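You operate a simulated robot arm through the tools that you are given. There is no shell and no other tool.

Carry out the task below with a simulated robot arm. There is one attempt and no reset: what you move stays moved.

JOB
Draw the slipped handlebar out to its stop and clamp it again.
Fine: tighten the red knob first, so that the grip stays at the white ring; then open the clamp.

It is judged by the outcome, as a careful person would: the job done as asked, and still so three seconds after it is handed in. It fails if anything else is knocked over, pushed out of place, dropped, spilled or broken.

ROBOT AND FRAMES
A 7-joint arm with a two-finger gripper, fixed in place. Base frame: the origin is at the foot of the arm, x ahead of it, y to its left, z up; the work surface is at about z = 880. Readings come in mm, degrees, newtons and seconds.
With the tool pointing down near the work surface it reaches from about 340 to 720 mm from the base axis. Its first joint turns from -66.0 to 66.0 degrees. Payload 2.45 kg.
The TCP is the grasp point between the finger pads, 26 mm short of the fingertips. In the tool frame z runs along the fingers and y along their closing line. Largest opening 96 mm; the body of the gripper starts 69 mm behind the TCP.
Orientation is told as [roll, pitch, yaw] about the base's x, y, z axes, in that order, counted from this pose: with the fingers straight down and closing along the base's y, the tool's x points along the base's -x, its y along +y and its z along -z.

CONTROLS
- The arm moves only by the tool step_arm. Its argument "deltas" is a list of rows, each a list of 7 numbers: the finger opening in mm, from 0 to 96, then the shift along the base's x, y, z in mm, then the turn, a rotation vector about the base's x, y, z in degrees. In form: [[grip, tx, ty, tz, wx, wy, wz], ...]. A call has 1 to 20 rows; each row is the pose to reach, as a shift and turn from the pose commanded when the call began. Each row takes 0.2 s and may step no farther than 50 mm and 8.6 degrees from the row before; otherwise, or with a gripper value out of range, the whole call is refused. A pose out of reach is approached as far as the arm can. The call stops where the force on the tool passes 40 N (or 10 N more than at its start, if that is more) or the arm is blocked; 0.2 s more then pass. The fingers move at their own pace and stop on an object; they squeeze with about 25 N. The grip force told is the motor's: it shows also when the fingers shut on nothing. Time passes only in rows, and 0.2 s behind the last, so rows that repeat a pose let the fingers close. It gives the time, the measured TCP pose, the force on the tool (base axes), the opening and the grip force at its end, in the units of the frame above (readings bear some noise), with the torque about the TCP (base axes, N m) and any sound that the robot's microphone picked up.
- Cameras (640 x 400 px; columns grow to the right, rows downward): "scene" is fixed at [181.9, -399.6, 1441.5]; the picture's right is [0.66, -0.75, 0.00], its down [-0.30, -0.26, -0.92] and it looks along [0.69, 0.60, -0.40] (base axes); focal length 327 px, centre (320, 200). "wrist" rides on the gripper at [82, 3, -98] in the tool frame; the picture's right is [-0.04, 1.00, 0.00], its down [-0.73, -0.03, -0.68] and it looks along [-0.68, -0.03, 0.73] (tool axes); focal length 256 px, centre (320, 200). There is no depth. A picture from a camera that has moved, and an enlarged one, comes with that camera's place and axes in the base frame and with its lens.
- camera(camera): a new picture of that camera. It takes no simulated time.
- zoom(camera, box): a new picture of the part [left, top, right, bottom] of that camera's present view, enlarged. It takes no simulated time.
- close_job(): hands the job in; it is judged then, once.

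Places have to be worked out from the pictures, the camera data and where the tool is seen. Open the gripper and draw the arm clear of the work before you hand the job in, unless the task says otherwise.

The tools are called after ">>>" as a command line: name --pt "numbers of a row" for each row, then --argument value for the rest, lists and objects as JSON in quotes. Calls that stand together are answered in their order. step_arm: Moves the arm, as the interface text tells. Its arguments: {"type":"object","properties":{"deltas":{"type":"array","items":{"type":"array","items":{"type":"number"}}}},"required":["deltas"]} The other tools are called the same way: camera (camera) takes a picture; zoom (camera, box) takes an enlarged picture of a part of a camera's view; close_job () hands the job in.

At the start:

```text
t: 0.0
tool_pos: [477.7, 36.6, 1243.0]
orientation: [0.0, 0.0, 0.1]
force: [0.8, 0.7, -0.9]
moment: [-0.02, 0.04, 0.01]
width: 96.1
grasp_force: 0.0
```

scene: 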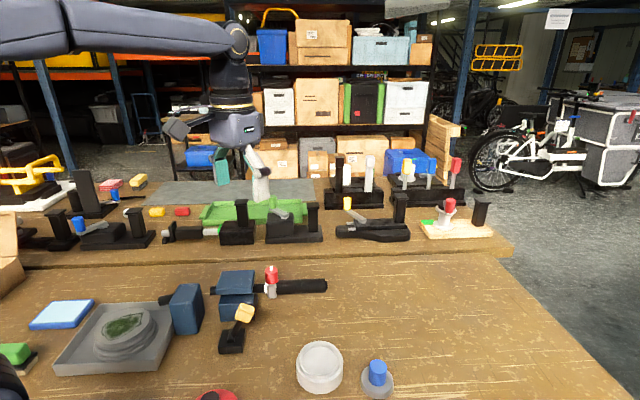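
wrist: 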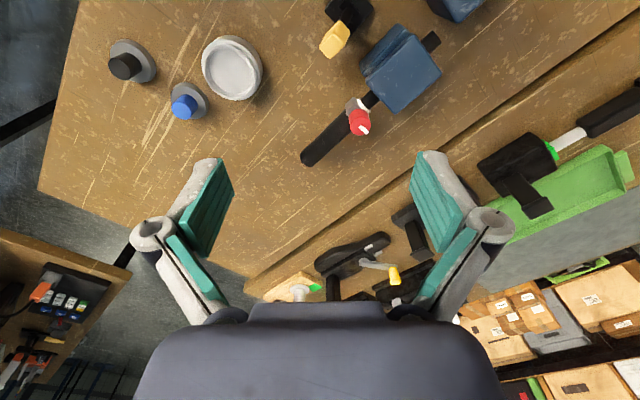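

I'll begin by looking more closely at the blue clamp assembly with the red knob and yellow lever in both cameras.

>>> zoom --camera "scene" --box '[140, 240, 360, 380]'

>>> zoom --camera "wrist" --box '[280, 0, 500, 180]'

>>> zoom --camera "scene" --box '[0, 240, 640, 400]'

```text
2.86 times, centred on (250, 310) of scene
camera zoom: at [181.9, -399.6, 1441.5], right [0.66, -0.75, 0.0], down [-0.3, -0.26, -0.92], along [0.69, 0.6, -0.4], focal length 934 px, centre (520, -114)
```

zoom: 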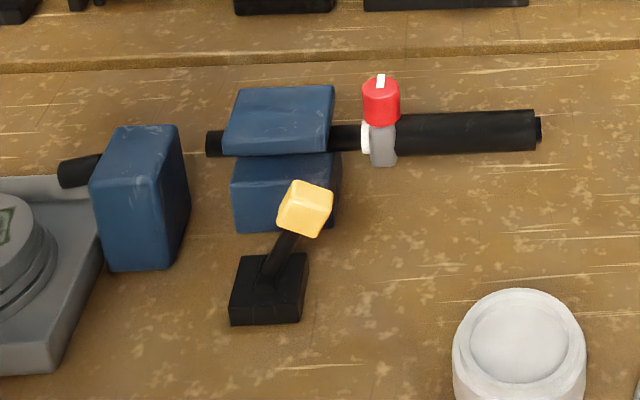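

```text
2.22 times, centred on (390, 90) of wrist
camera zoom: at [394.8, 39.4, 1342.5], right [0.04, 1.0, 0.0], down [0.73, -0.03, 0.68], along [0.68, -0.03, -0.73], focal length 569 px, centre (164, 444)
```

zoom: 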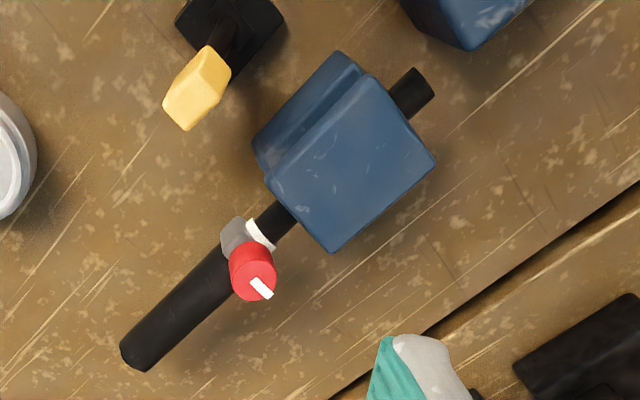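

```text
1.00 times, centred on (320, 320) of scene (not enlarged: the box is as wide or as high as the picture)
camera zoom: at [181.9, -399.6, 1441.5], right [0.66, -0.75, 0.0], down [-0.3, -0.26, -0.92], along [0.69, 0.6, -0.4], focal length 327 px, centre (320, 80)
```

zoom: 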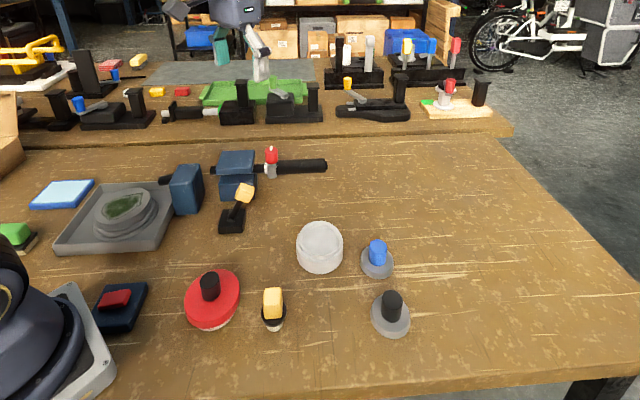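

The red knob sits at about (580, 96, 997), on a collar beside a white ring on a bar that runs at about 45° (from near (476,182) to (657,4)). I'll move the wrist camera back and lower for a better look at the clamp, knob, lever and neighbours.

>>> step_arm --pt "96 -25 18 -20 0 0 0" --pt "96 -50 36 -40 0 0 0" --pt "96 -75 55 -60 0 0 0" --pt "96 -98 73 -80 0 0 0" --pt "96 -98 73 -80 0 0 0"

>>> camera --camera "wrist"

>>> camera --camera "scene"

```text
t: 1.2
tool_pos: [380.1, 108.5, 1164.4]
orientation: [-0.1, 0.1, -0.1]
force: [0.1, 0.5, -0.4]
moment: [-0.04, -0.02, 0.02]
width: 95.8
grasp_force: 0.1
```

```text
taken
camera wrist: at [298.2, 112.4, 1263.6], right [0.04, 1.0, 0.0], down [0.73, -0.03, 0.68], along [0.68, -0.03, -0.73], focal length 256 px, centre (320, 200)
```

wrist: 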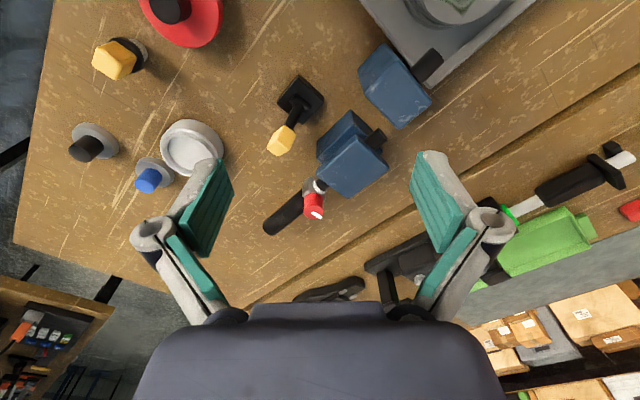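

```text
taken
```

scene: 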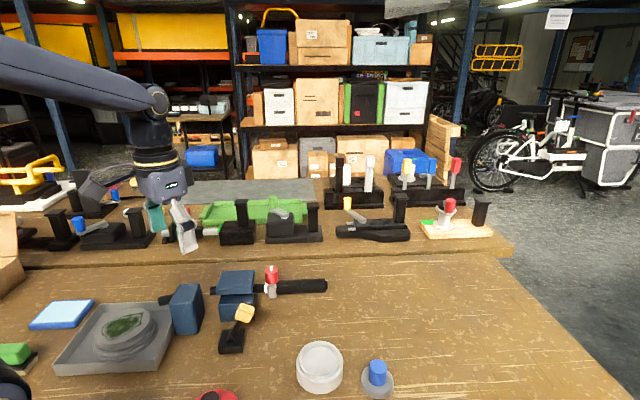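

The wrist view now shows the whole clamp. I'll zoom in to get detail of the clamp, collar and lever.

>>> zoom --camera "wrist" --box '[240, 60, 400, 250]'

>>> zoom --camera "wrist" --box '[340, 20, 460, 140]'

>>> zoom --camera "scene" --box '[210, 255, 340, 360]'

```text
2.11 times, centred on (320, 155) of wrist
camera zoom: at [298.2, 112.4, 1263.6], right [0.04, 1.0, 0.0], down [0.73, -0.03, 0.68], along [0.68, -0.03, -0.73], focal length 539 px, centre (320, 295)
```

zoom: 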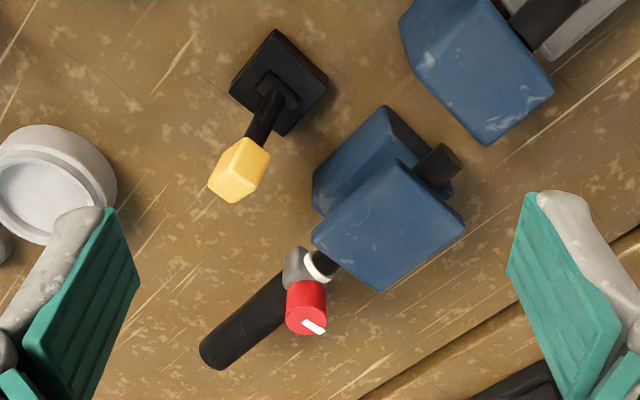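

```text
3.33 times, centred on (400, 80) of wrist
camera zoom: at [298.2, 112.4, 1263.6], right [0.04, 1.0, 0.0], down [0.73, -0.03, 0.68], along [0.68, -0.03, -0.73], focal length 853 px, centre (53, 600)
```

zoom: 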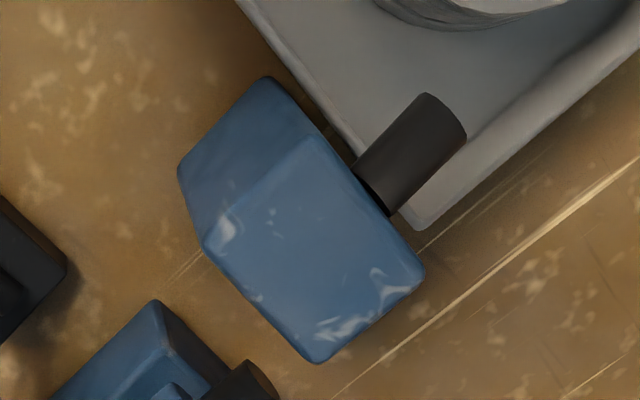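

```text
3.81 times, centred on (275, 308) of scene
camera zoom: at [181.9, -399.5, 1441.5], right [0.66, -0.75, 0.0], down [-0.3, -0.26, -0.92], along [0.69, 0.6, -0.4], focal length 1245 px, centre (491, -210)
```

zoom: 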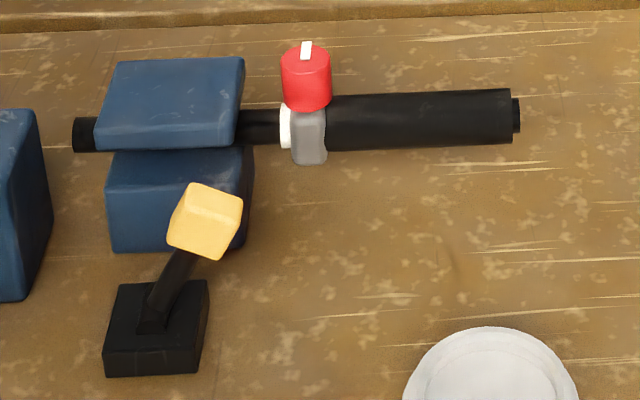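

The two views put the upper blue jaw's top at z≈970, its edge about 40 mm from the knob. The bar axis is at z≈945, and the yellow lever cap is near (470, 54, 965), leaning toward the grip from its base at (442, 76). I'll hover above the red knob first to check its location.

>>> step_arm --pt "60 40 -3 -18 0 0 0" --pt "60 80 -6 -37 0 0 0" --pt "60 120 -9 -56 0 0 0" --pt "60 160 -11 -75 0 0 0" --pt "60 200 -13.6 -93 0 0 0" --pt "60 200 -13.6 -93 0 0 0"

>>> camera --camera "wrist"

>>> zoom --camera "scene" --box '[180, 180, 360, 330]'

```text
t: 2.6
tool_pos: [581.8, 93.9, 1068.5]
orientation: [0.1, 0.1, 0.0]
force: [0.7, -0.3, 1.1]
moment: [0.02, -0.01, 0.01]
width: 59.9
grasp_force: 0.0
```

```text
taken
camera wrist: at [499.5, 98.5, 1167.6], right [0.04, 1.0, 0.0], down [0.73, -0.03, 0.68], along [0.68, -0.03, -0.73], focal length 256 px, centre (320, 200)
```

wrist: 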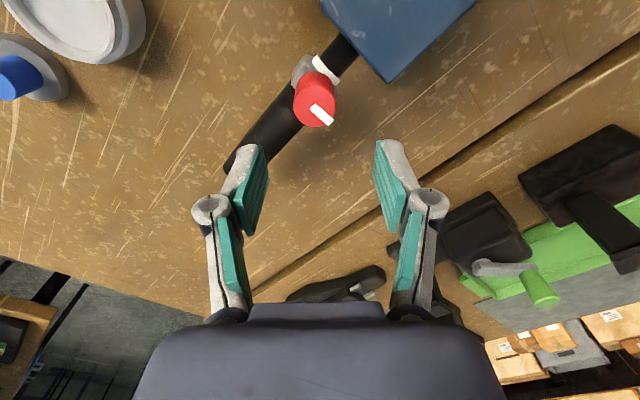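

```text
2.67 times, centred on (270, 255) of scene
camera zoom: at [181.9, -399.6, 1441.5], right [0.66, -0.75, 0.0], down [-0.3, -0.26, -0.92], along [0.69, 0.6, -0.4], focal length 872 px, centre (453, 53)
```

zoom: 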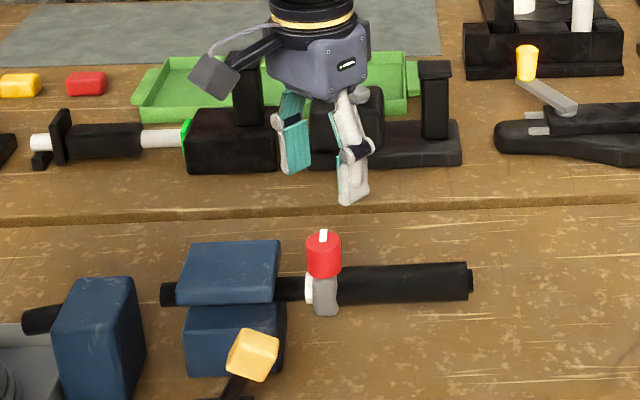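

The knob top is visible just ahead of the fingers. I'll zoom in on it for a finer location and to read the white mark.

>>> zoom --camera "wrist" --box '[270, 40, 370, 140]'

>>> zoom --camera "scene" --box '[240, 250, 310, 310]'

```text
4.00 times, centred on (320, 90) of wrist
camera zoom: at [499.5, 98.5, 1167.6], right [0.04, 1.0, 0.0], down [0.73, -0.03, 0.68], along [0.68, -0.03, -0.73], focal length 1024 px, centre (320, 640)
```

zoom: 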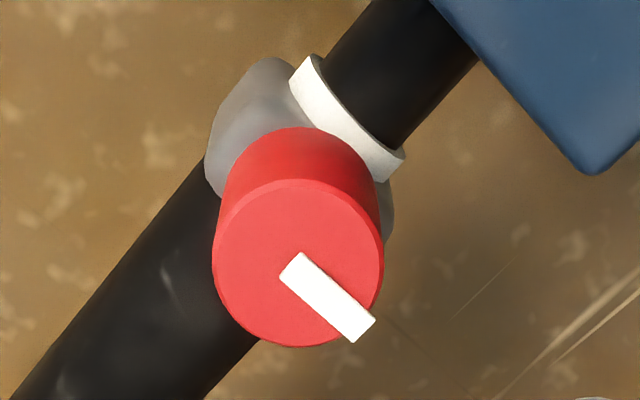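

```text
6.67 times, centred on (275, 280) of scene
camera zoom: at [181.9, -399.6, 1441.5], right [0.66, -0.75, 0.0], down [-0.3, -0.26, -0.92], along [0.69, 0.6, -0.4], focal length 2179 px, centre (620, -333)
```

zoom: 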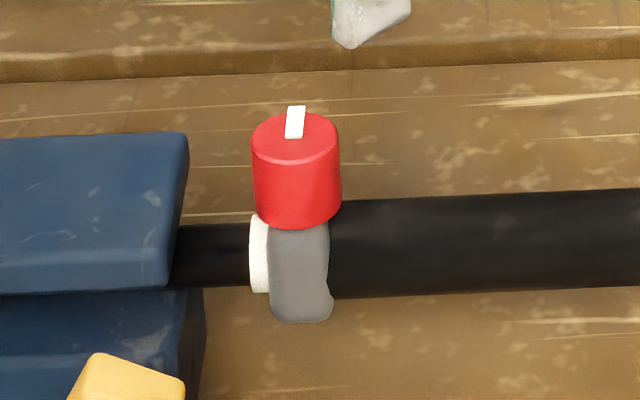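

The knob is about 30 mm wide with its top at z≈993, roughly 7 mm back in x and 4 mm in −y from the TCP; its white mark points across the bar. I'll centre over it, narrow the opening to 46 and come down partway to check alignment.

>>> step_arm --pt "48 -7.5 -4.2 0 0 0 0" --pt "48 -7.5 -4.2 -20 0 0 0" --pt "48 -7.5 -4.2 -38 0 0 0" --pt "48 -7.5 -4.2 -38 0 0 0"

>>> camera --camera "wrist"

>>> zoom --camera "scene" --box '[220, 220, 330, 310]'

```text
t: 3.6
tool_pos: [573.2, 90.3, 1031.7]
orientation: [0.0, 0.0, 0.0]
force: [1.1, -0.1, 0.2]
moment: [-0.02, 0.01, 0.01]
width: 48.0
grasp_force: 0.0
```

```text
taken
camera wrist: at [490.3, 93.8, 1130.8], right [0.04, 1.0, 0.0], down [0.73, -0.03, 0.68], along [0.68, -0.03, -0.73], focal length 256 px, centre (320, 200)
```

wrist: 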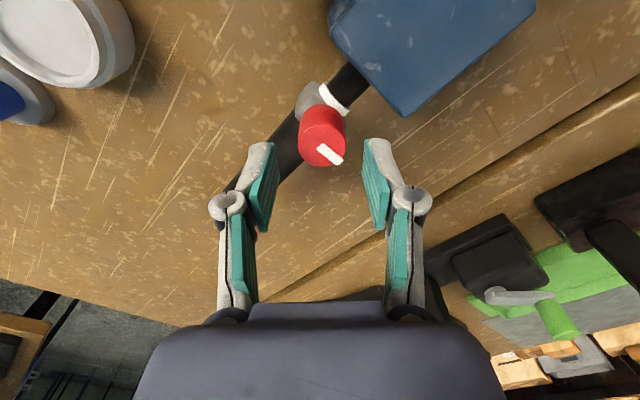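

```text
4.44 times, centred on (275, 265) of scene
camera zoom: at [181.9, -399.6, 1441.5], right [0.66, -0.75, 0.0], down [-0.3, -0.26, -0.92], along [0.69, 0.6, -0.4], focal length 1453 px, centre (520, -89)
```

zoom: 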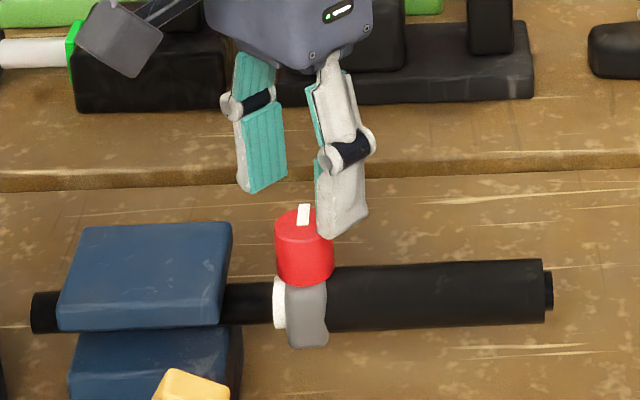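

The knob is centred between the fingers within about 1 mm. I'll descend so the tips straddle the knob (TCP about z=998) and close gently on it.

>>> step_arm --pt "48 1 0 -12 0 0 0" --pt "48 1 0 -24 0 0 0" --pt "48 1 0 -34 0 0 0" --pt "48 1 0 -34 0 0 0"

>>> zoom --camera "scene" --box '[220, 220, 330, 310]'

>>> camera --camera "wrist"

```text
t: 4.6
tool_pos: [575.1, 91.7, 997.9]
orientation: [0.0, 0.0, 0.1]
force: [-0.1, 1.1, -0.9]
moment: [0.01, 0.02, 0.01]
width: 48.2
grasp_force: 0.0
```

```text
4.44 times, centred on (275, 265) of scene
camera zoom: at [181.9, -399.6, 1441.5], right [0.66, -0.75, 0.0], down [-0.3, -0.26, -0.92], along [0.69, 0.6, -0.4], focal length 1453 px, centre (520, -89)
```

zoom: 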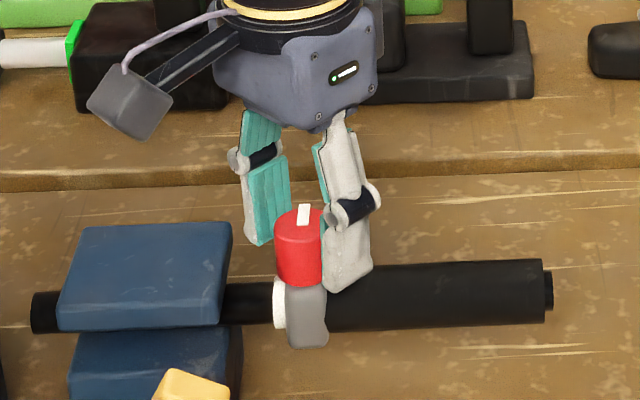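

```text
taken
camera wrist: at [492.0, 94.3, 1097.2], right [0.04, 1.0, 0.0], down [0.73, -0.03, 0.68], along [0.68, -0.03, -0.73], focal length 256 px, centre (320, 200)
```

wrist: 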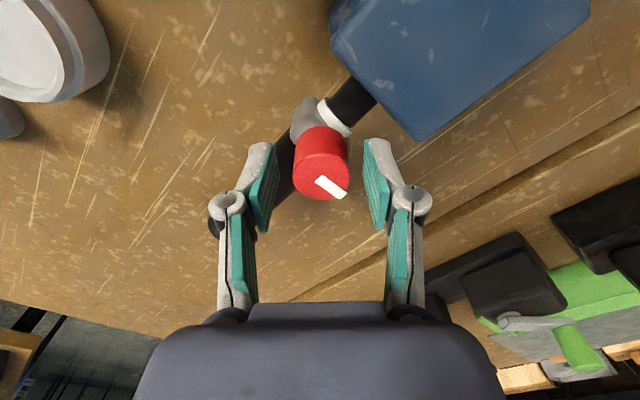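

The knob sits between the fingers with clearance. I'll close on it, then begin a small clockwise turn (negative about z) and read the torque.

>>> step_arm --pt "20 0 0 0 0 0 0" --pt "20 0 0 0 0 0 0" --pt "20 0 0 0 0 0 0"

>>> zoom --camera "scene" --box '[220, 220, 330, 310]'

```text
t: 5.4
tool_pos: [574.2, 90.5, 998.5]
orientation: [0.1, 0.1, 0.1]
force: [3.2, 4.0, -2.0]
moment: [0.08, 0.08, 0.0]
width: 28.5
grasp_force: 45.5
```

```text
4.44 times, centred on (275, 265) of scene
camera zoom: at [182.1, -399.5, 1441.5], right [0.66, -0.75, 0.0], down [-0.3, -0.26, -0.92], along [0.69, 0.6, -0.4], focal length 1453 px, centre (520, -89)
```

zoom: 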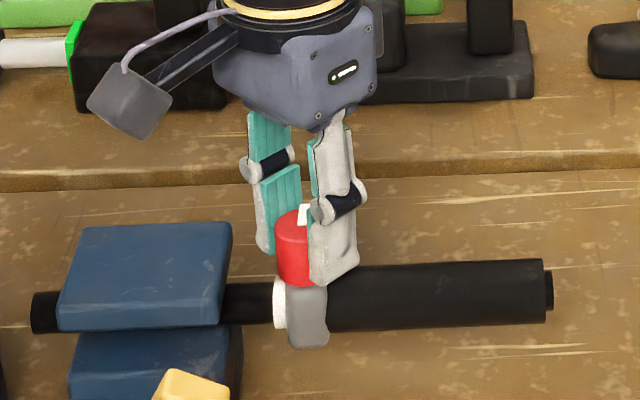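

The fingers hold the knob (28.5 mm wide), and the side force is only a few newtons. I'll turn it 24° clockwise as seen from above and watch the moment.

>>> step_arm --pt "20 0 0 0 0 0 -8" --pt "20 0 0 0 0 0 -16" --pt "20 0 0 0 0 0 -24"

>>> zoom --camera "scene" --box '[220, 220, 330, 310]'

>>> camera --camera "wrist"

```text
t: 6.2
tool_pos: [573.8, 90.8, 997.9]
orientation: [-0.1, 0.0, -24.0]
force: [5.0, 3.0, -8.9]
moment: [-0.25, -1.01, -0.01]
width: 28.0
grasp_force: 44.6
```

```text
4.44 times, centred on (275, 265) of scene
camera zoom: at [182.2, -399.4, 1441.5], right [0.66, -0.75, 0.0], down [-0.3, -0.26, -0.92], along [0.69, 0.6, -0.4], focal length 1453 px, centre (520, -89)
```

zoom: 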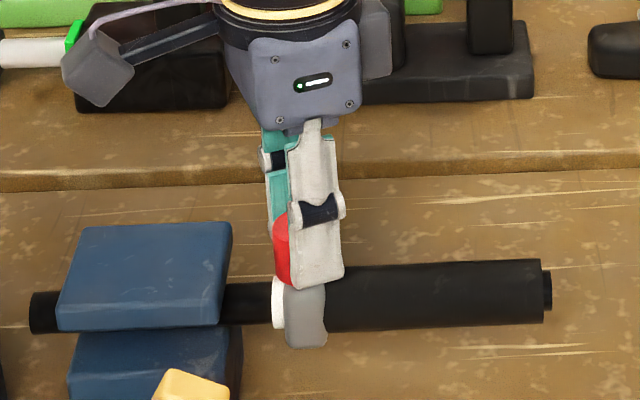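

```text
taken
camera wrist: at [499.7, 128.1, 1097.3], right [0.44, 0.9, 0.0], down [0.66, -0.33, 0.68], along [0.61, -0.3, -0.73], focal length 256 px, centre (320, 200)
```

wrist: 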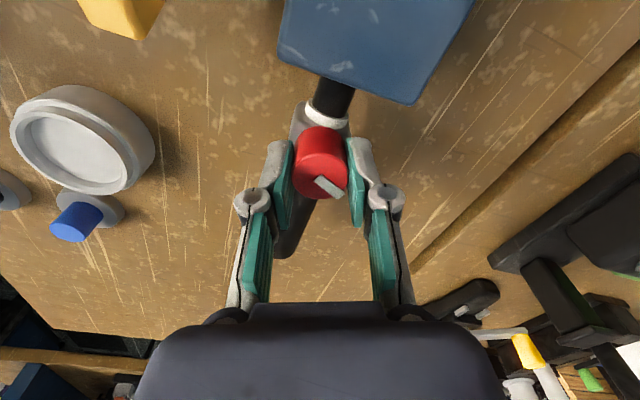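

The white mark turned with the fingers, so the knob is following, with almost no torque about its axis yet. I'll continue clockwise in steps and keep reading.

>>> step_arm --pt "20 0 0 0 0 0 -8" --pt "20 0 0 0 0 0 -16" --pt "20 0 0 0 0 0 -24"

>>> camera --camera "wrist"

```text
t: 7.0
tool_pos: [572.5, 91.4, 1000.0]
orientation: [-0.1, 0.1, -48.1]
force: [5.3, 2.2, -10.0]
moment: [0.03, -0.22, -0.03]
width: 28.1
grasp_force: 45.7
```

```text
taken
camera wrist: at [520.3, 154.8, 1097.5], right [0.77, 0.64, 0.0], down [0.47, -0.57, 0.68], along [0.43, -0.52, -0.73], focal length 256 px, centre (320, 200)
```

wrist: 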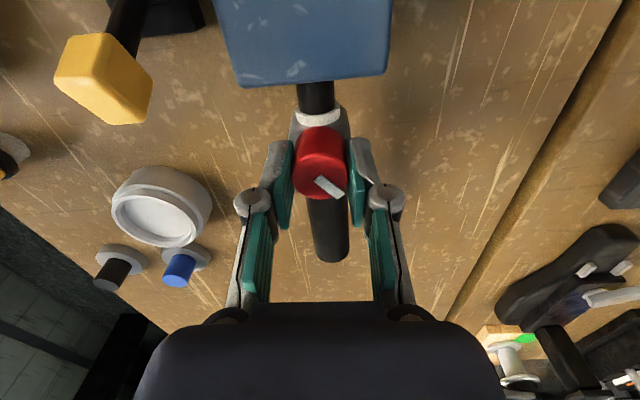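

The knob keeps following smoothly. I'll continue clockwise another 24°.

>>> step_arm --pt "20 0 0 0 0 0 -8" --pt "20 0 0 0 0 0 -16" --pt "20 0 0 0 0 0 -24"

>>> camera --camera "wrist"

```text
t: 7.8
tool_pos: [571.4, 89.8, 997.8]
orientation: [0.0, 0.0, -72.2]
force: [2.1, 3.3, -5.0]
moment: [0.42, 0.1, -0.02]
width: 27.9
grasp_force: 45.6
```

```text
taken
camera wrist: at [550.0, 170.2, 1097.5], right [0.96, 0.27, 0.0], down [0.2, -0.71, 0.68], along [0.18, -0.65, -0.73], focal length 256 px, centre (320, 200)
```

wrist: 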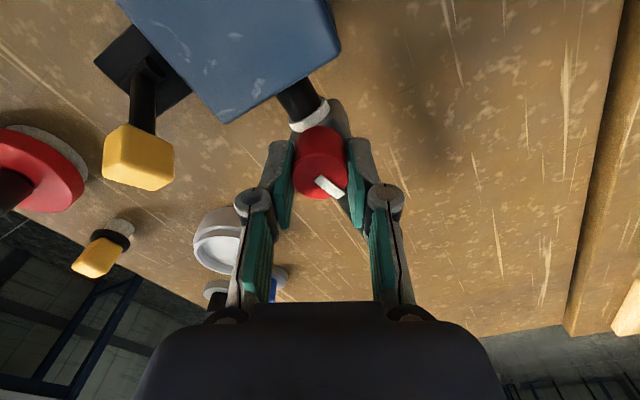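

Still turning freely, with a z moment near zero. I'll continue in smaller increments toward where a stop may be.

>>> step_arm --pt "20 0 0 0 0 0 -8" --pt "20 0 0 0 0 0 -16" --pt "20 0 0 0 0 0 -20"

>>> camera --camera "wrist"

```text
t: 8.6
tool_pos: [573.2, 90.7, 998.6]
orientation: [-0.2, 0.0, -92.1]
force: [-0.4, -1.9, -9.0]
moment: [0.77, 0.16, 0.04]
width: 28.1
grasp_force: 44.6
```

```text
taken
camera wrist: at [578.7, 172.4, 1097.4], right [1.0, -0.08, 0.0], down [-0.06, -0.73, 0.68], along [-0.05, -0.68, -0.73], focal length 256 px, centre (320, 200)
```

wrist: 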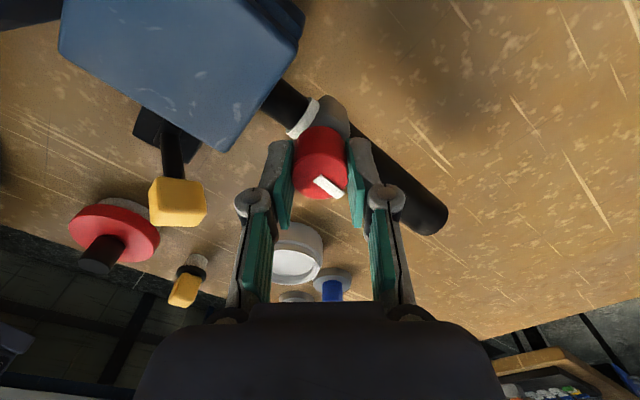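

At −92° the mark still moves with the fingers and there's no stop yet. I'll continue another 24° while clearance allows.

>>> step_arm --pt "20 0 0 0 0 0 -8" --pt "20 0 0 0 0 0 -16" --pt "20 0 0 0 0 0 -24"

>>> camera --camera "wrist"

>>> zoom --camera "scene" --box '[220, 220, 330, 310]'

```text
t: 9.4
tool_pos: [572.8, 90.1, 997.7]
orientation: [-0.1, -0.1, -115.9]
force: [-1.2, -1.7, -9.0]
moment: [-0.77, 0.11, -0.02]
width: 28.0
grasp_force: 44.8
```

```text
taken
camera wrist: at [610.4, 163.1, 1097.4], right [0.88, -0.47, 0.0], down [-0.35, -0.65, 0.68], along [-0.32, -0.6, -0.73], focal length 256 px, centre (320, 200)
```

wrist: 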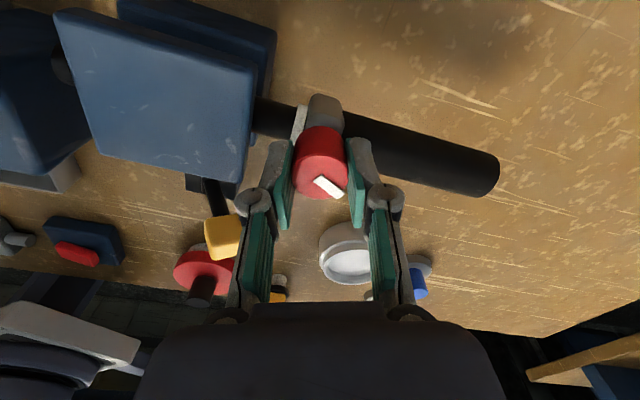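

```text
4.44 times, centred on (275, 265) of scene
camera zoom: at [182.1, -399.6, 1441.5], right [0.66, -0.75, 0.0], down [-0.3, -0.26, -0.92], along [0.69, 0.6, -0.4], focal length 1453 px, centre (520, -89)
```

zoom: 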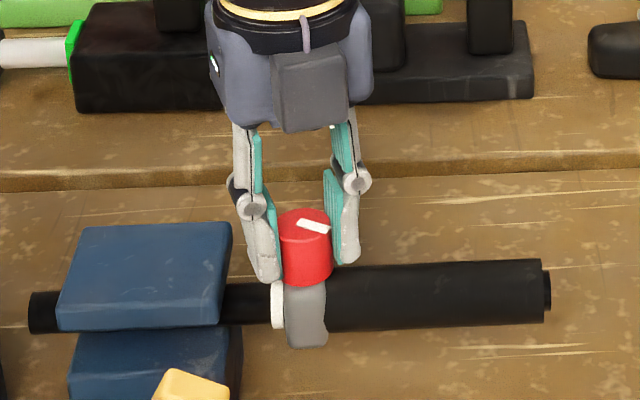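

It is still free at −116°, and the mark in the scene view now points along the grip. I'll keep turning clockwise, watching for torque.

>>> step_arm --pt "20 0 0 0 0 0 -8" --pt "20 0 0 0 0 0 -16" --pt "20 0 0 0 0 0 -24"

>>> camera --camera "wrist"

>>> zoom --camera "scene" --box '[220, 220, 330, 310]'

```text
t: 10.2
tool_pos: [572.6, 92.4, 999.5]
orientation: [0.0, 0.1, -140.1]
force: [0.7, 1.4, -1.7]
moment: [-0.06, 0.19, 0.54]
width: 29.4
grasp_force: 44.8
```

```text
taken
camera wrist: at [636.5, 141.3, 1098.5], right [0.61, -0.79, 0.0], down [-0.58, -0.45, 0.68], along [-0.54, -0.41, -0.74], focal length 256 px, centre (320, 200)
```

wrist: 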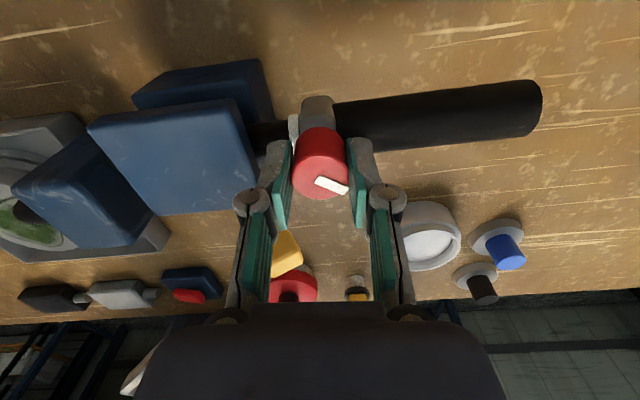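

```text
4.44 times, centred on (275, 265) of scene
camera zoom: at [182.0, -399.5, 1441.5], right [0.66, -0.75, 0.0], down [-0.3, -0.26, -0.92], along [0.69, 0.6, -0.4], focal length 1453 px, centre (520, -89)
```

zoom: 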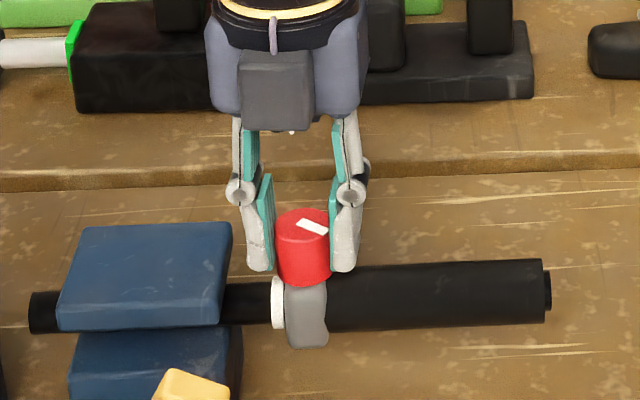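

Torque about the knob's axis has risen to 0.54 N·m and the mark has stopped following, so the knob looks seated with the fingers starting to slip. One more small turn will confirm that.

>>> step_arm --pt "10 0 0 0 0 0 -5" --pt "10 0 0 0 0 0 -10" --pt "10 0 0 0 0 0 -10"

>>> zoom --camera "wrist" --box '[260, 100, 380, 220]'

>>> zoom --camera "scene" --box '[220, 220, 330, 310]'

```text
t: 11.0
tool_pos: [572.1, 90.9, 998.4]
orientation: [0.0, 0.1, -150.1]
force: [0.4, 0.3, 5.6]
moment: [0.0, 0.03, 0.18]
width: 28.6
grasp_force: 45.1
```

```text
3.33 times, centred on (320, 160) of wrist
camera zoom: at [644.0, 128.8, 1098.4], right [0.46, -0.89, 0.0], down [-0.65, -0.34, 0.68], along [-0.6, -0.31, -0.74], focal length 853 px, centre (320, 333)
```

zoom: 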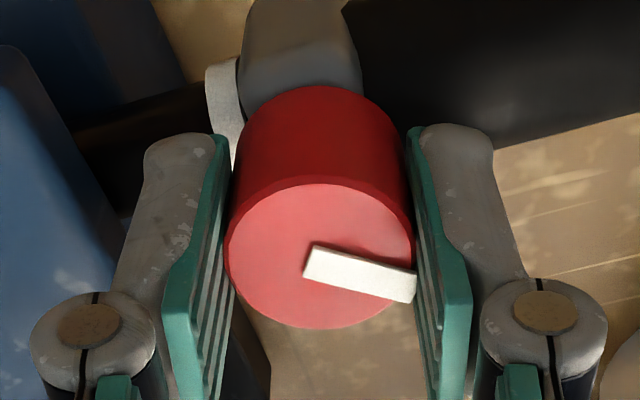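

```text
4.44 times, centred on (275, 265) of scene
camera zoom: at [181.8, -399.6, 1441.5], right [0.66, -0.75, 0.0], down [-0.3, -0.26, -0.92], along [0.69, 0.6, -0.4], focal length 1453 px, centre (520, -89)
```

zoom: 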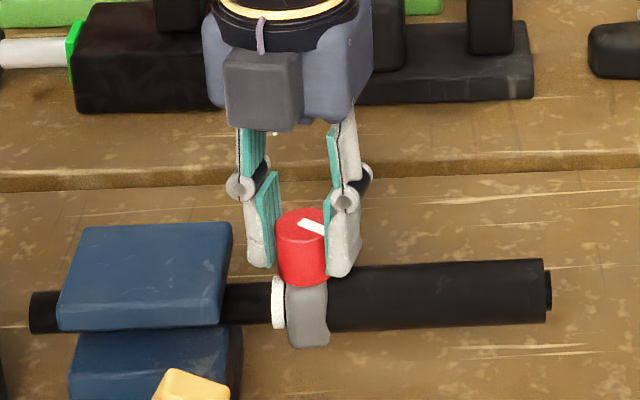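

The mark stays put in the scene view while the fingers slip round, so the knob is tight at its stop about 120° from where it began. I'll release it and rise straight up.

>>> step_arm --pt "42 0 0 0 0 0 0" --pt "42 0 0 0 0 0 0" --pt "42 0 0 15 0 0 0" --pt "42 0 0 50 0 0 0" --pt "42 0 0 90 0 0 0" --pt "42 0 0 130 0 0 0"

>>> camera --camera "wrist"

>>> zoom --camera "scene" --box '[200, 240, 340, 360]'

```text
t: 12.4
tool_pos: [572.5, 90.5, 1131.7]
orientation: [0.0, 0.0, -150.0]
force: [-1.1, -0.4, 0.5]
moment: [0.01, -0.01, 0.03]
width: 42.0
grasp_force: 0.0
```

```text
taken
camera wrist: at [643.9, 130.2, 1230.1], right [0.47, -0.89, 0.0], down [-0.65, -0.34, 0.68], along [-0.6, -0.32, -0.73], focal length 256 px, centre (320, 200)
```

wrist: 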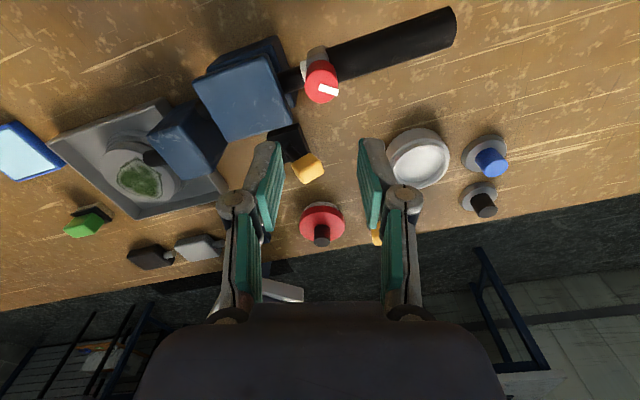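

```text
3.33 times, centred on (270, 300) of scene
camera zoom: at [181.9, -399.6, 1441.5], right [0.66, -0.75, 0.0], down [-0.3, -0.26, -0.92], along [0.69, 0.6, -0.4], focal length 1090 px, centre (487, -133)
```

zoom: 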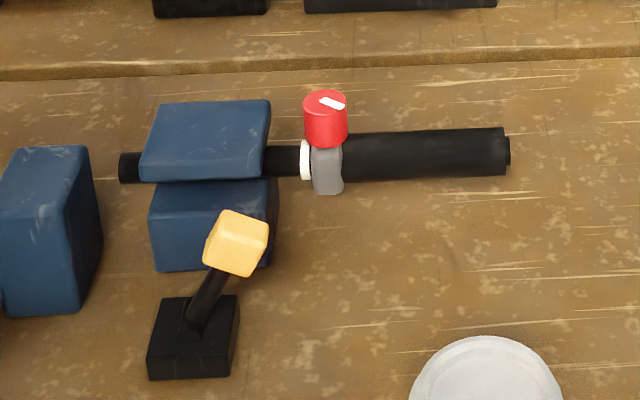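

The knob is tightened and free of the fingers, with the grip still at the white ring. Next is the yellow clamp lever, so I'll zoom in on it from here.

>>> zoom --camera "wrist" --box '[180, 20, 360, 200]'

>>> zoom --camera "scene" --box '[205, 290, 275, 360]'

```text
2.22 times, centred on (270, 110) of wrist
camera zoom: at [643.9, 130.2, 1230.1], right [0.47, -0.89, 0.0], down [-0.65, -0.34, 0.68], along [-0.6, -0.32, -0.73], focal length 569 px, centre (431, 400)
```

zoom: 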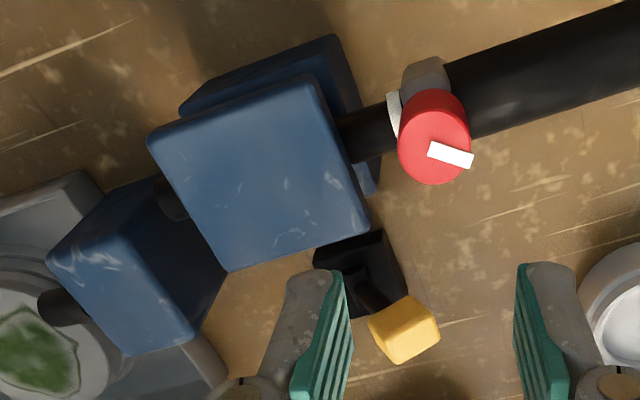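

```text
5.71 times, centred on (240, 325) of scene
camera zoom: at [181.9, -399.6, 1441.5], right [0.66, -0.75, 0.0], down [-0.3, -0.26, -0.92], along [0.69, 0.6, -0.4], focal length 1868 px, centre (777, -514)
```

zoom: 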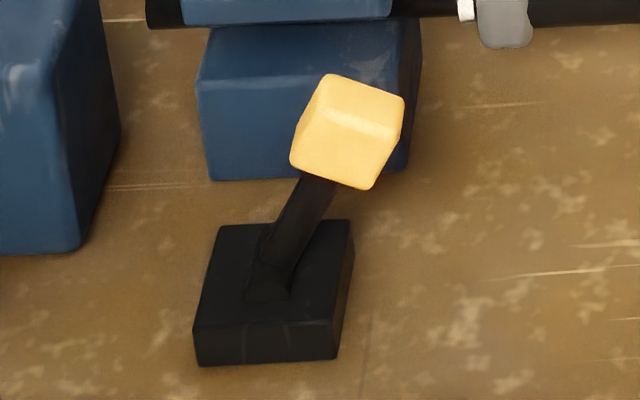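

The lever cap is near (469.5, 53, 966), with its pivot near (444, 77, 897); it leans about 28° toward the grip and swings in the plane of the bar. I'll move above the cap and turn so the fingers close across the bar direction (yaw −45°).

>>> step_arm --pt "50 -7 -3 0 0 0 7.5" --pt "50 -14 -5 0 0 0 15" --pt "50 -21 -8 0 0 0 22.5" --pt "50 -28 -10 -5 0 0 30" --pt "50 -35 -13 -10 0 0 37.5" --pt "50 -42 -16 -15 0 0 45" --pt "50 -49 -18 -20 0 0 52.5" --pt "50 -56 -21 -27 0 0 60" --pt "50 -63 -24 -34 0 0 67.5" --pt "50 -70 -26 -41 0 0 75" --pt "50 -78 -29 -48 0 0 82.5" --pt "50 -87 -32 -55 0 0 90" --pt "50 -95 -35 -60 0 0 97.5" --pt "50 -103 -37.5 -65 0 0 105" --pt "50 -103 -37.5 -65 0 0 105"

>>> camera --camera "wrist"

>>> zoom --camera "scene" --box '[190, 230, 340, 360]'

```text
t: 15.6
tool_pos: [468.5, 53.7, 1063.5]
orientation: [0.0, 0.0, -44.9]
force: [1.1, 0.7, -0.3]
moment: [0.03, 0.03, 0.05]
width: 50.0
grasp_force: 0.1
```

```text
taken
camera wrist: at [412.5, 113.8, 1162.6], right [0.73, 0.68, 0.0], down [0.5, -0.54, 0.68], along [0.46, -0.5, -0.73], focal length 256 px, centre (320, 200)
```

wrist: 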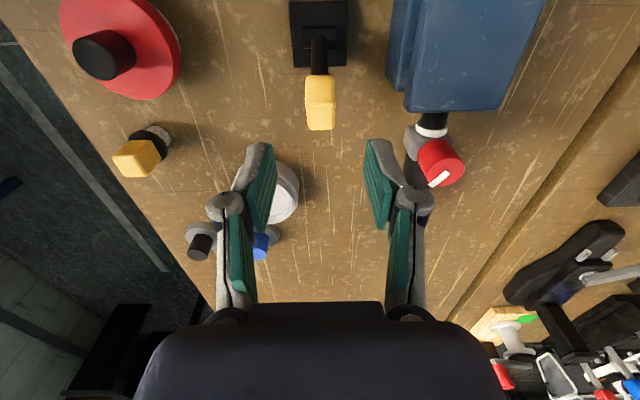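

```text
3.08 times, centred on (265, 295) of scene
camera zoom: at [181.9, -399.6, 1441.5], right [0.66, -0.75, 0.0], down [-0.3, -0.26, -0.92], along [0.69, 0.6, -0.4], focal length 1006 px, centre (489, -92)
```

zoom: 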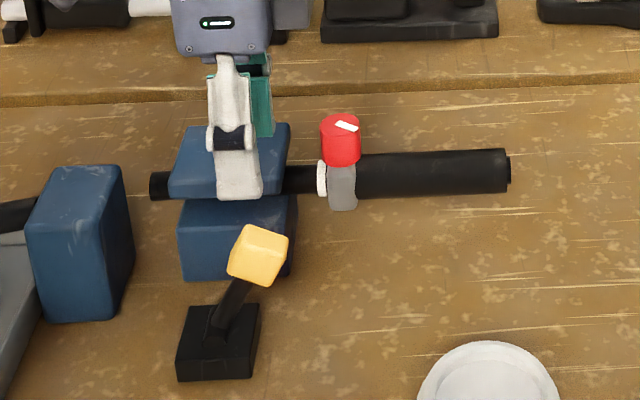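

The cap is centred between the fingers within 2–3 mm, and the lever plane lines up with the tool. I'll descend to the cap's height and close on it.

>>> step_arm --pt "50 -1 0 -35 0 0 0" --pt "50 -1 0 -65 0 0 0" --pt "50 -1 0 -85 0 0 0" --pt "50 -1 0 -96 0 0 0" --pt "10 -1 0 -96 0 0 0" --pt "10 -1 0 -96 0 0 0" --pt "10 -1 0 -96 0 0 0" --pt "10 -1 0 -96 0 0 0"

>>> camera --camera "wrist"

>>> zoom --camera "scene" --box '[190, 230, 340, 360]'

```text
t: 17.4
tool_pos: [468.7, 53.9, 967.7]
orientation: [-0.1, 0.0, -45.0]
force: [-2.4, -1.3, -3.4]
moment: [-0.11, -0.05, -0.01]
width: 21.6
grasp_force: 45.8
```

```text
taken
camera wrist: at [412.7, 114.8, 1067.1], right [0.73, 0.68, 0.0], down [0.5, -0.54, 0.68], along [0.46, -0.5, -0.73], focal length 256 px, centre (320, 200)
```

wrist: 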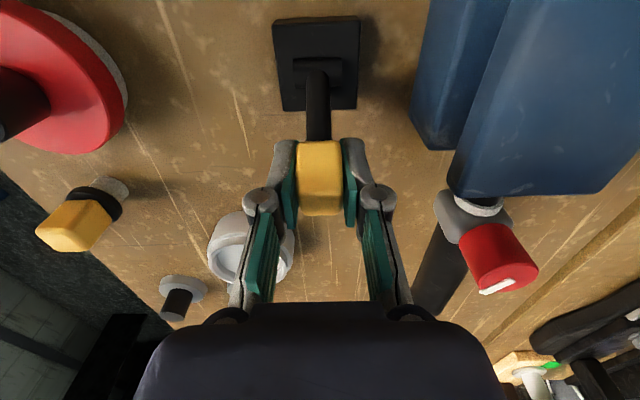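

```text
3.08 times, centred on (265, 295) of scene
camera zoom: at [181.9, -399.6, 1441.5], right [0.66, -0.75, 0.0], down [-0.3, -0.26, -0.92], along [0.69, 0.6, -0.4], focal length 1006 px, centre (489, -92)
```

zoom: 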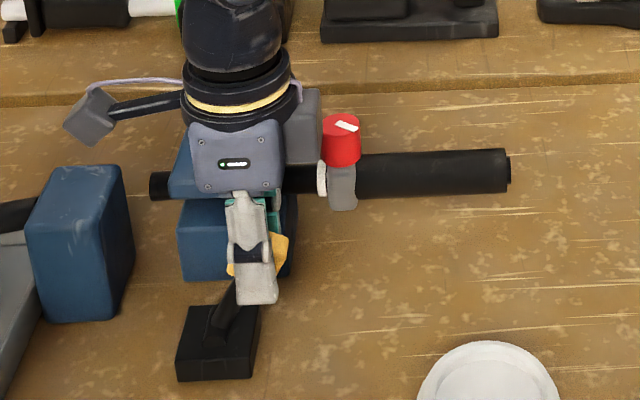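

The cap is held (21.6 mm wide), and the hinge pin runs across the bar, confirming the swing plane. I'll swing the lever back along its arc, away from the grip, in small steps while reading the force.

>>> step_arm --pt "10 -2.5 2.5 1.6 0 0 0" --pt "10 -5 5 3 0 0 0" --pt "10 -7.8 7.8 4.3 0 0 0" --pt "10 -10.5 10.5 5.4 0 0 0"

>>> zoom --camera "scene" --box '[190, 230, 340, 360]'

```text
t: 18.4
tool_pos: [462.0, 62.3, 973.6]
orientation: [0.1, -0.1, -45.1]
force: [13.7, -19.7, 6.0]
moment: [-1.16, -0.97, -0.06]
width: 21.5
grasp_force: 45.0
```

```text
3.08 times, centred on (265, 295) of scene
camera zoom: at [182.2, -400.1, 1441.3], right [0.66, -0.75, 0.0], down [-0.3, -0.26, -0.92], along [0.69, 0.6, -0.4], focal length 1006 px, centre (489, -92)
```

zoom: 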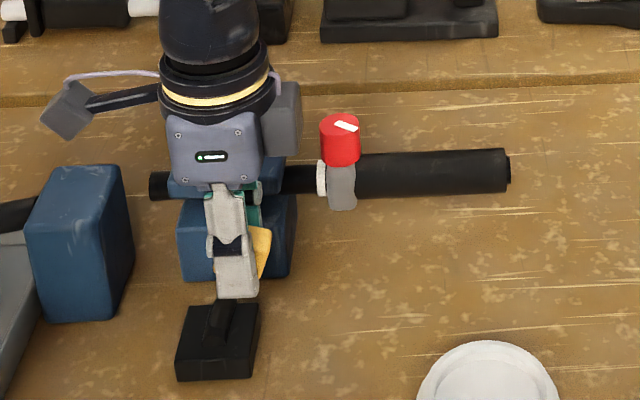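

There's about 24 N resisting and the cap seems to be sliding in the fingers, so I'll look before pushing further.

>>> camera --camera "wrist"

>>> zoom --camera "scene" --box '[210, 280, 290, 360]'

```text
taken
camera wrist: at [404.0, 123.0, 1072.9], right [0.74, 0.68, 0.0], down [0.49, -0.54, 0.68], along [0.46, -0.5, -0.73], focal length 256 px, centre (320, 200)
```

wrist: 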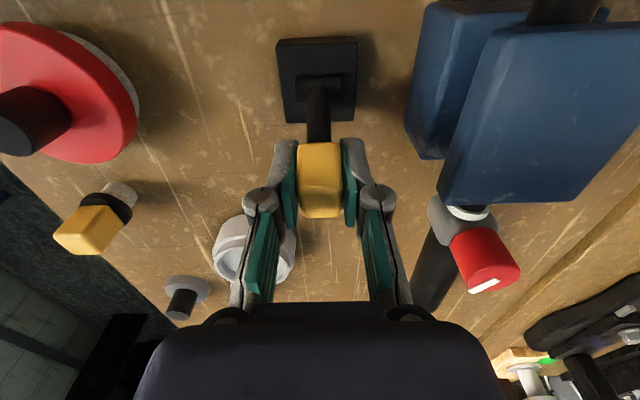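

```text
5.00 times, centred on (250, 320) of scene
camera zoom: at [182.2, -400.1, 1441.3], right [0.66, -0.75, 0.0], down [-0.3, -0.26, -0.92], along [0.69, 0.6, -0.4], focal length 1634 px, centre (670, -400)
```

zoom: 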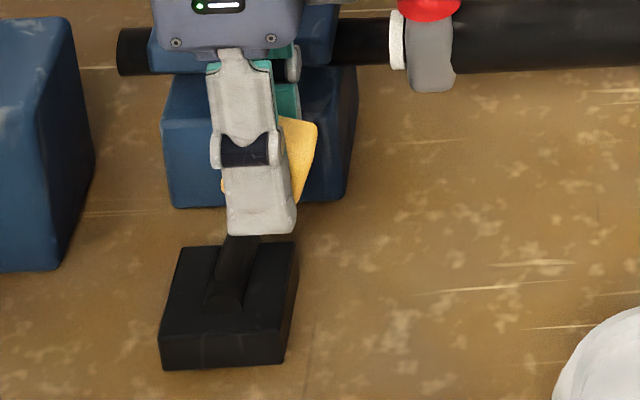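

The lever does move, but about 1.5 N·m of the resistance comes from the cap having to twist inside the clamped fingers. Pushing the cap with closed fingers is better, so I'll release, rise, and look at where the lever rests.

>>> step_arm --pt "50 0 0 0 0 0 0" --pt "50 0 0 0 0 0 0" --pt "50 0 0 25 0 0 0" --pt "50 0 0 60 0 0 0" --pt "50 0 0 60 0 0 0"

>>> camera --camera "wrist"

>>> zoom --camera "scene" --box '[205, 280, 285, 360]'

```text
t: 19.6
tool_pos: [458.4, 63.9, 1032.5]
orientation: [0.0, 0.0, -44.9]
force: [-0.2, 0.6, 0.5]
moment: [-0.03, -0.04, 0.02]
width: 50.0
grasp_force: 0.1
```

```text
taken
camera wrist: at [402.1, 124.0, 1131.3], right [0.73, 0.68, 0.0], down [0.5, -0.54, 0.68], along [0.46, -0.5, -0.73], focal length 256 px, centre (320, 200)
```

wrist: 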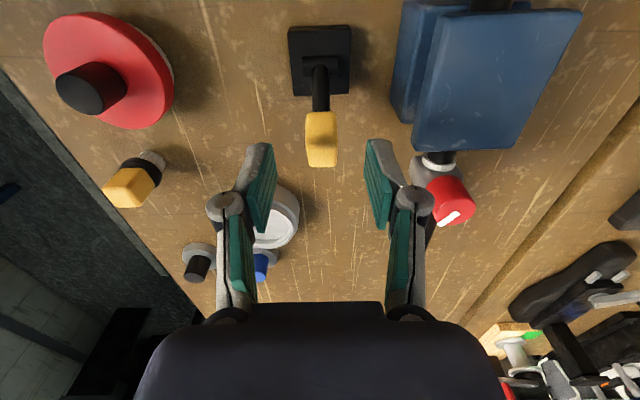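

```text
5.00 times, centred on (245, 320) of scene
camera zoom: at [181.9, -399.6, 1441.5], right [0.66, -0.75, 0.0], down [-0.3, -0.26, -0.92], along [0.69, 0.6, -0.4], focal length 1634 px, centre (695, -400)
```

zoom: 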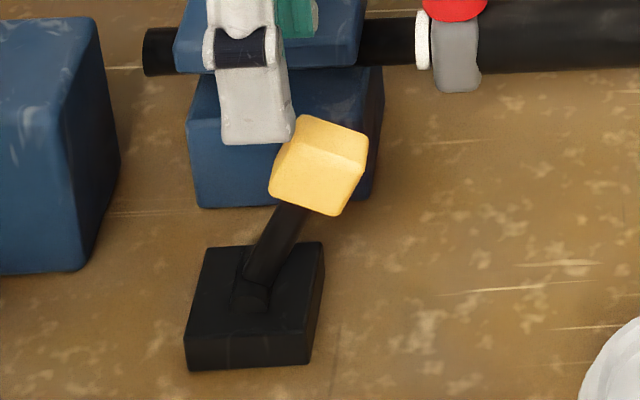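

The lever sprang back to its original lean, so it is over-centre sprung. I'll close the fingers, come down on the grip side of the cap, and push it across.

>>> step_arm --pt "0 10 -10 0 0 0 0" --pt "0 25 -25 0 0 0 0" --pt "0 41 -41 0 0 0 0" --pt "0 41 -41 -20 0 0 0" --pt "0 41 -41 -40 0 0 0" --pt "0 41 -41 -57 0 0 0" --pt "0 41 -41 -57 0 0 0"

>>> camera --camera "wrist"

>>> zoom --camera "scene" --box '[205, 270, 295, 360]'

```text
t: 21.2
tool_pos: [497.7, 22.5, 975.8]
orientation: [-0.1, 0.0, -44.8]
force: [0.0, 0.2, -0.1]
moment: [0.01, 0.0, -0.01]
width: 0.0
grasp_force: 24.9
```

```text
taken
camera wrist: at [441.4, 82.5, 1075.7], right [0.73, 0.68, 0.0], down [0.5, -0.54, 0.68], along [0.46, -0.5, -0.73], focal length 256 px, centre (320, 200)
```

wrist: 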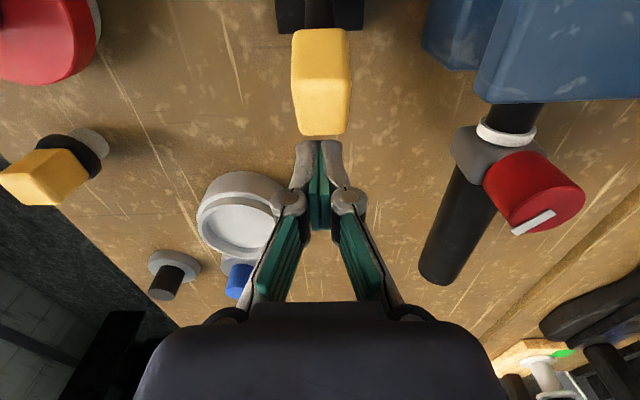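

```text
4.44 times, centred on (250, 315) of scene
camera zoom: at [181.9, -399.6, 1441.5], right [0.66, -0.75, 0.0], down [-0.3, -0.26, -0.92], along [0.69, 0.6, -0.4], focal length 1453 px, centre (631, -311)
```

zoom: 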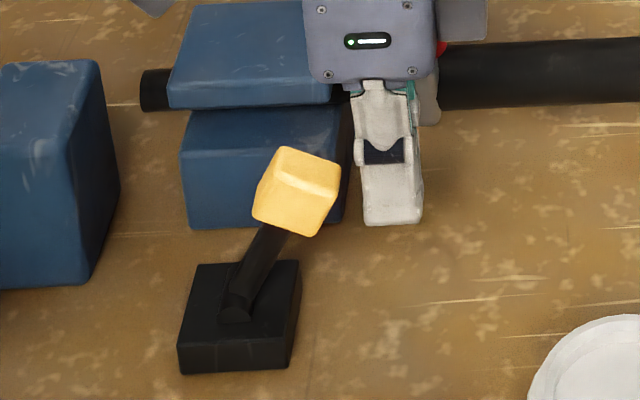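

The closed fingers are lined up with the cap just on its grip side. I'll push along −u (away from the grip) in small steps.

>>> step_arm --pt "0 -5 5 0 0 0 0" --pt "0 -10 10 0 0 0 0" --pt "0 -15 15 0 0 0 0" --pt "0 -20 20 0 0 0 0" --pt "0 -25 25 0 0 0 0" --pt "0 -30 30 0 0 0 0" --pt "0 -35 35 0 0 0 0"

>>> zoom --camera "scene" --box '[205, 270, 295, 360]'

```text
t: 22.8
tool_pos: [464.0, 59.6, 976.2]
orientation: [0.0, 0.0, -45.0]
force: [0.4, -1.2, 0.3]
moment: [-0.02, -0.02, 0.01]
width: 0.0
grasp_force: 28.0
```

```text
4.44 times, centred on (250, 315) of scene
camera zoom: at [181.9, -399.6, 1441.5], right [0.66, -0.75, 0.0], down [-0.3, -0.26, -0.92], along [0.69, 0.6, -0.4], focal length 1453 px, centre (631, -311)
```

zoom: 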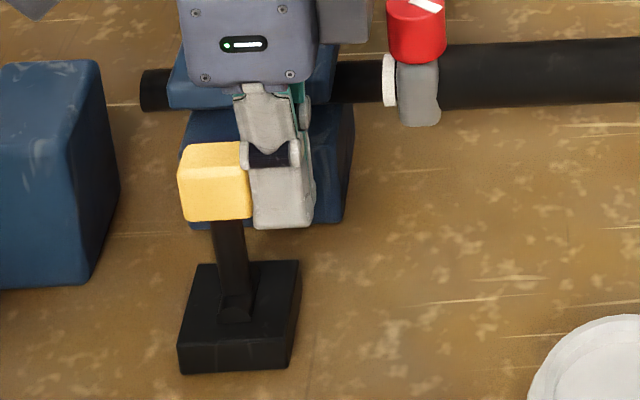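

The lever is now about upright with hardly any resistance. I'll keep pushing past centre until it settles on the other side.

>>> step_arm --pt "0 -4 4 0 0 0 0" --pt "0 -8 8 0 0 0 0" --pt "0 -12 12 0 0 0 0" --pt "0 -16 16 0 0 0 0" --pt "0 -20 20 0 0 0 0"

>>> zoom --camera "scene" --box '[195, 250, 315, 360]'

```text
t: 24.0
tool_pos: [444.1, 76.9, 976.0]
orientation: [0.2, 0.0, -45.0]
force: [4.8, -4.8, -1.9]
moment: [-0.09, -0.09, -0.03]
width: 6.1
grasp_force: 28.9
```

```text
3.64 times, centred on (255, 305) of scene
camera zoom: at [182.1, -399.7, 1441.4], right [0.66, -0.75, 0.0], down [-0.3, -0.26, -0.92], along [0.69, 0.6, -0.4], focal length 1189 px, centre (556, -182)
```

zoom: 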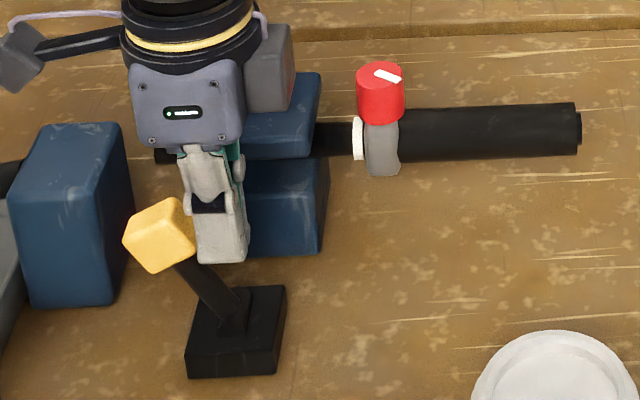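

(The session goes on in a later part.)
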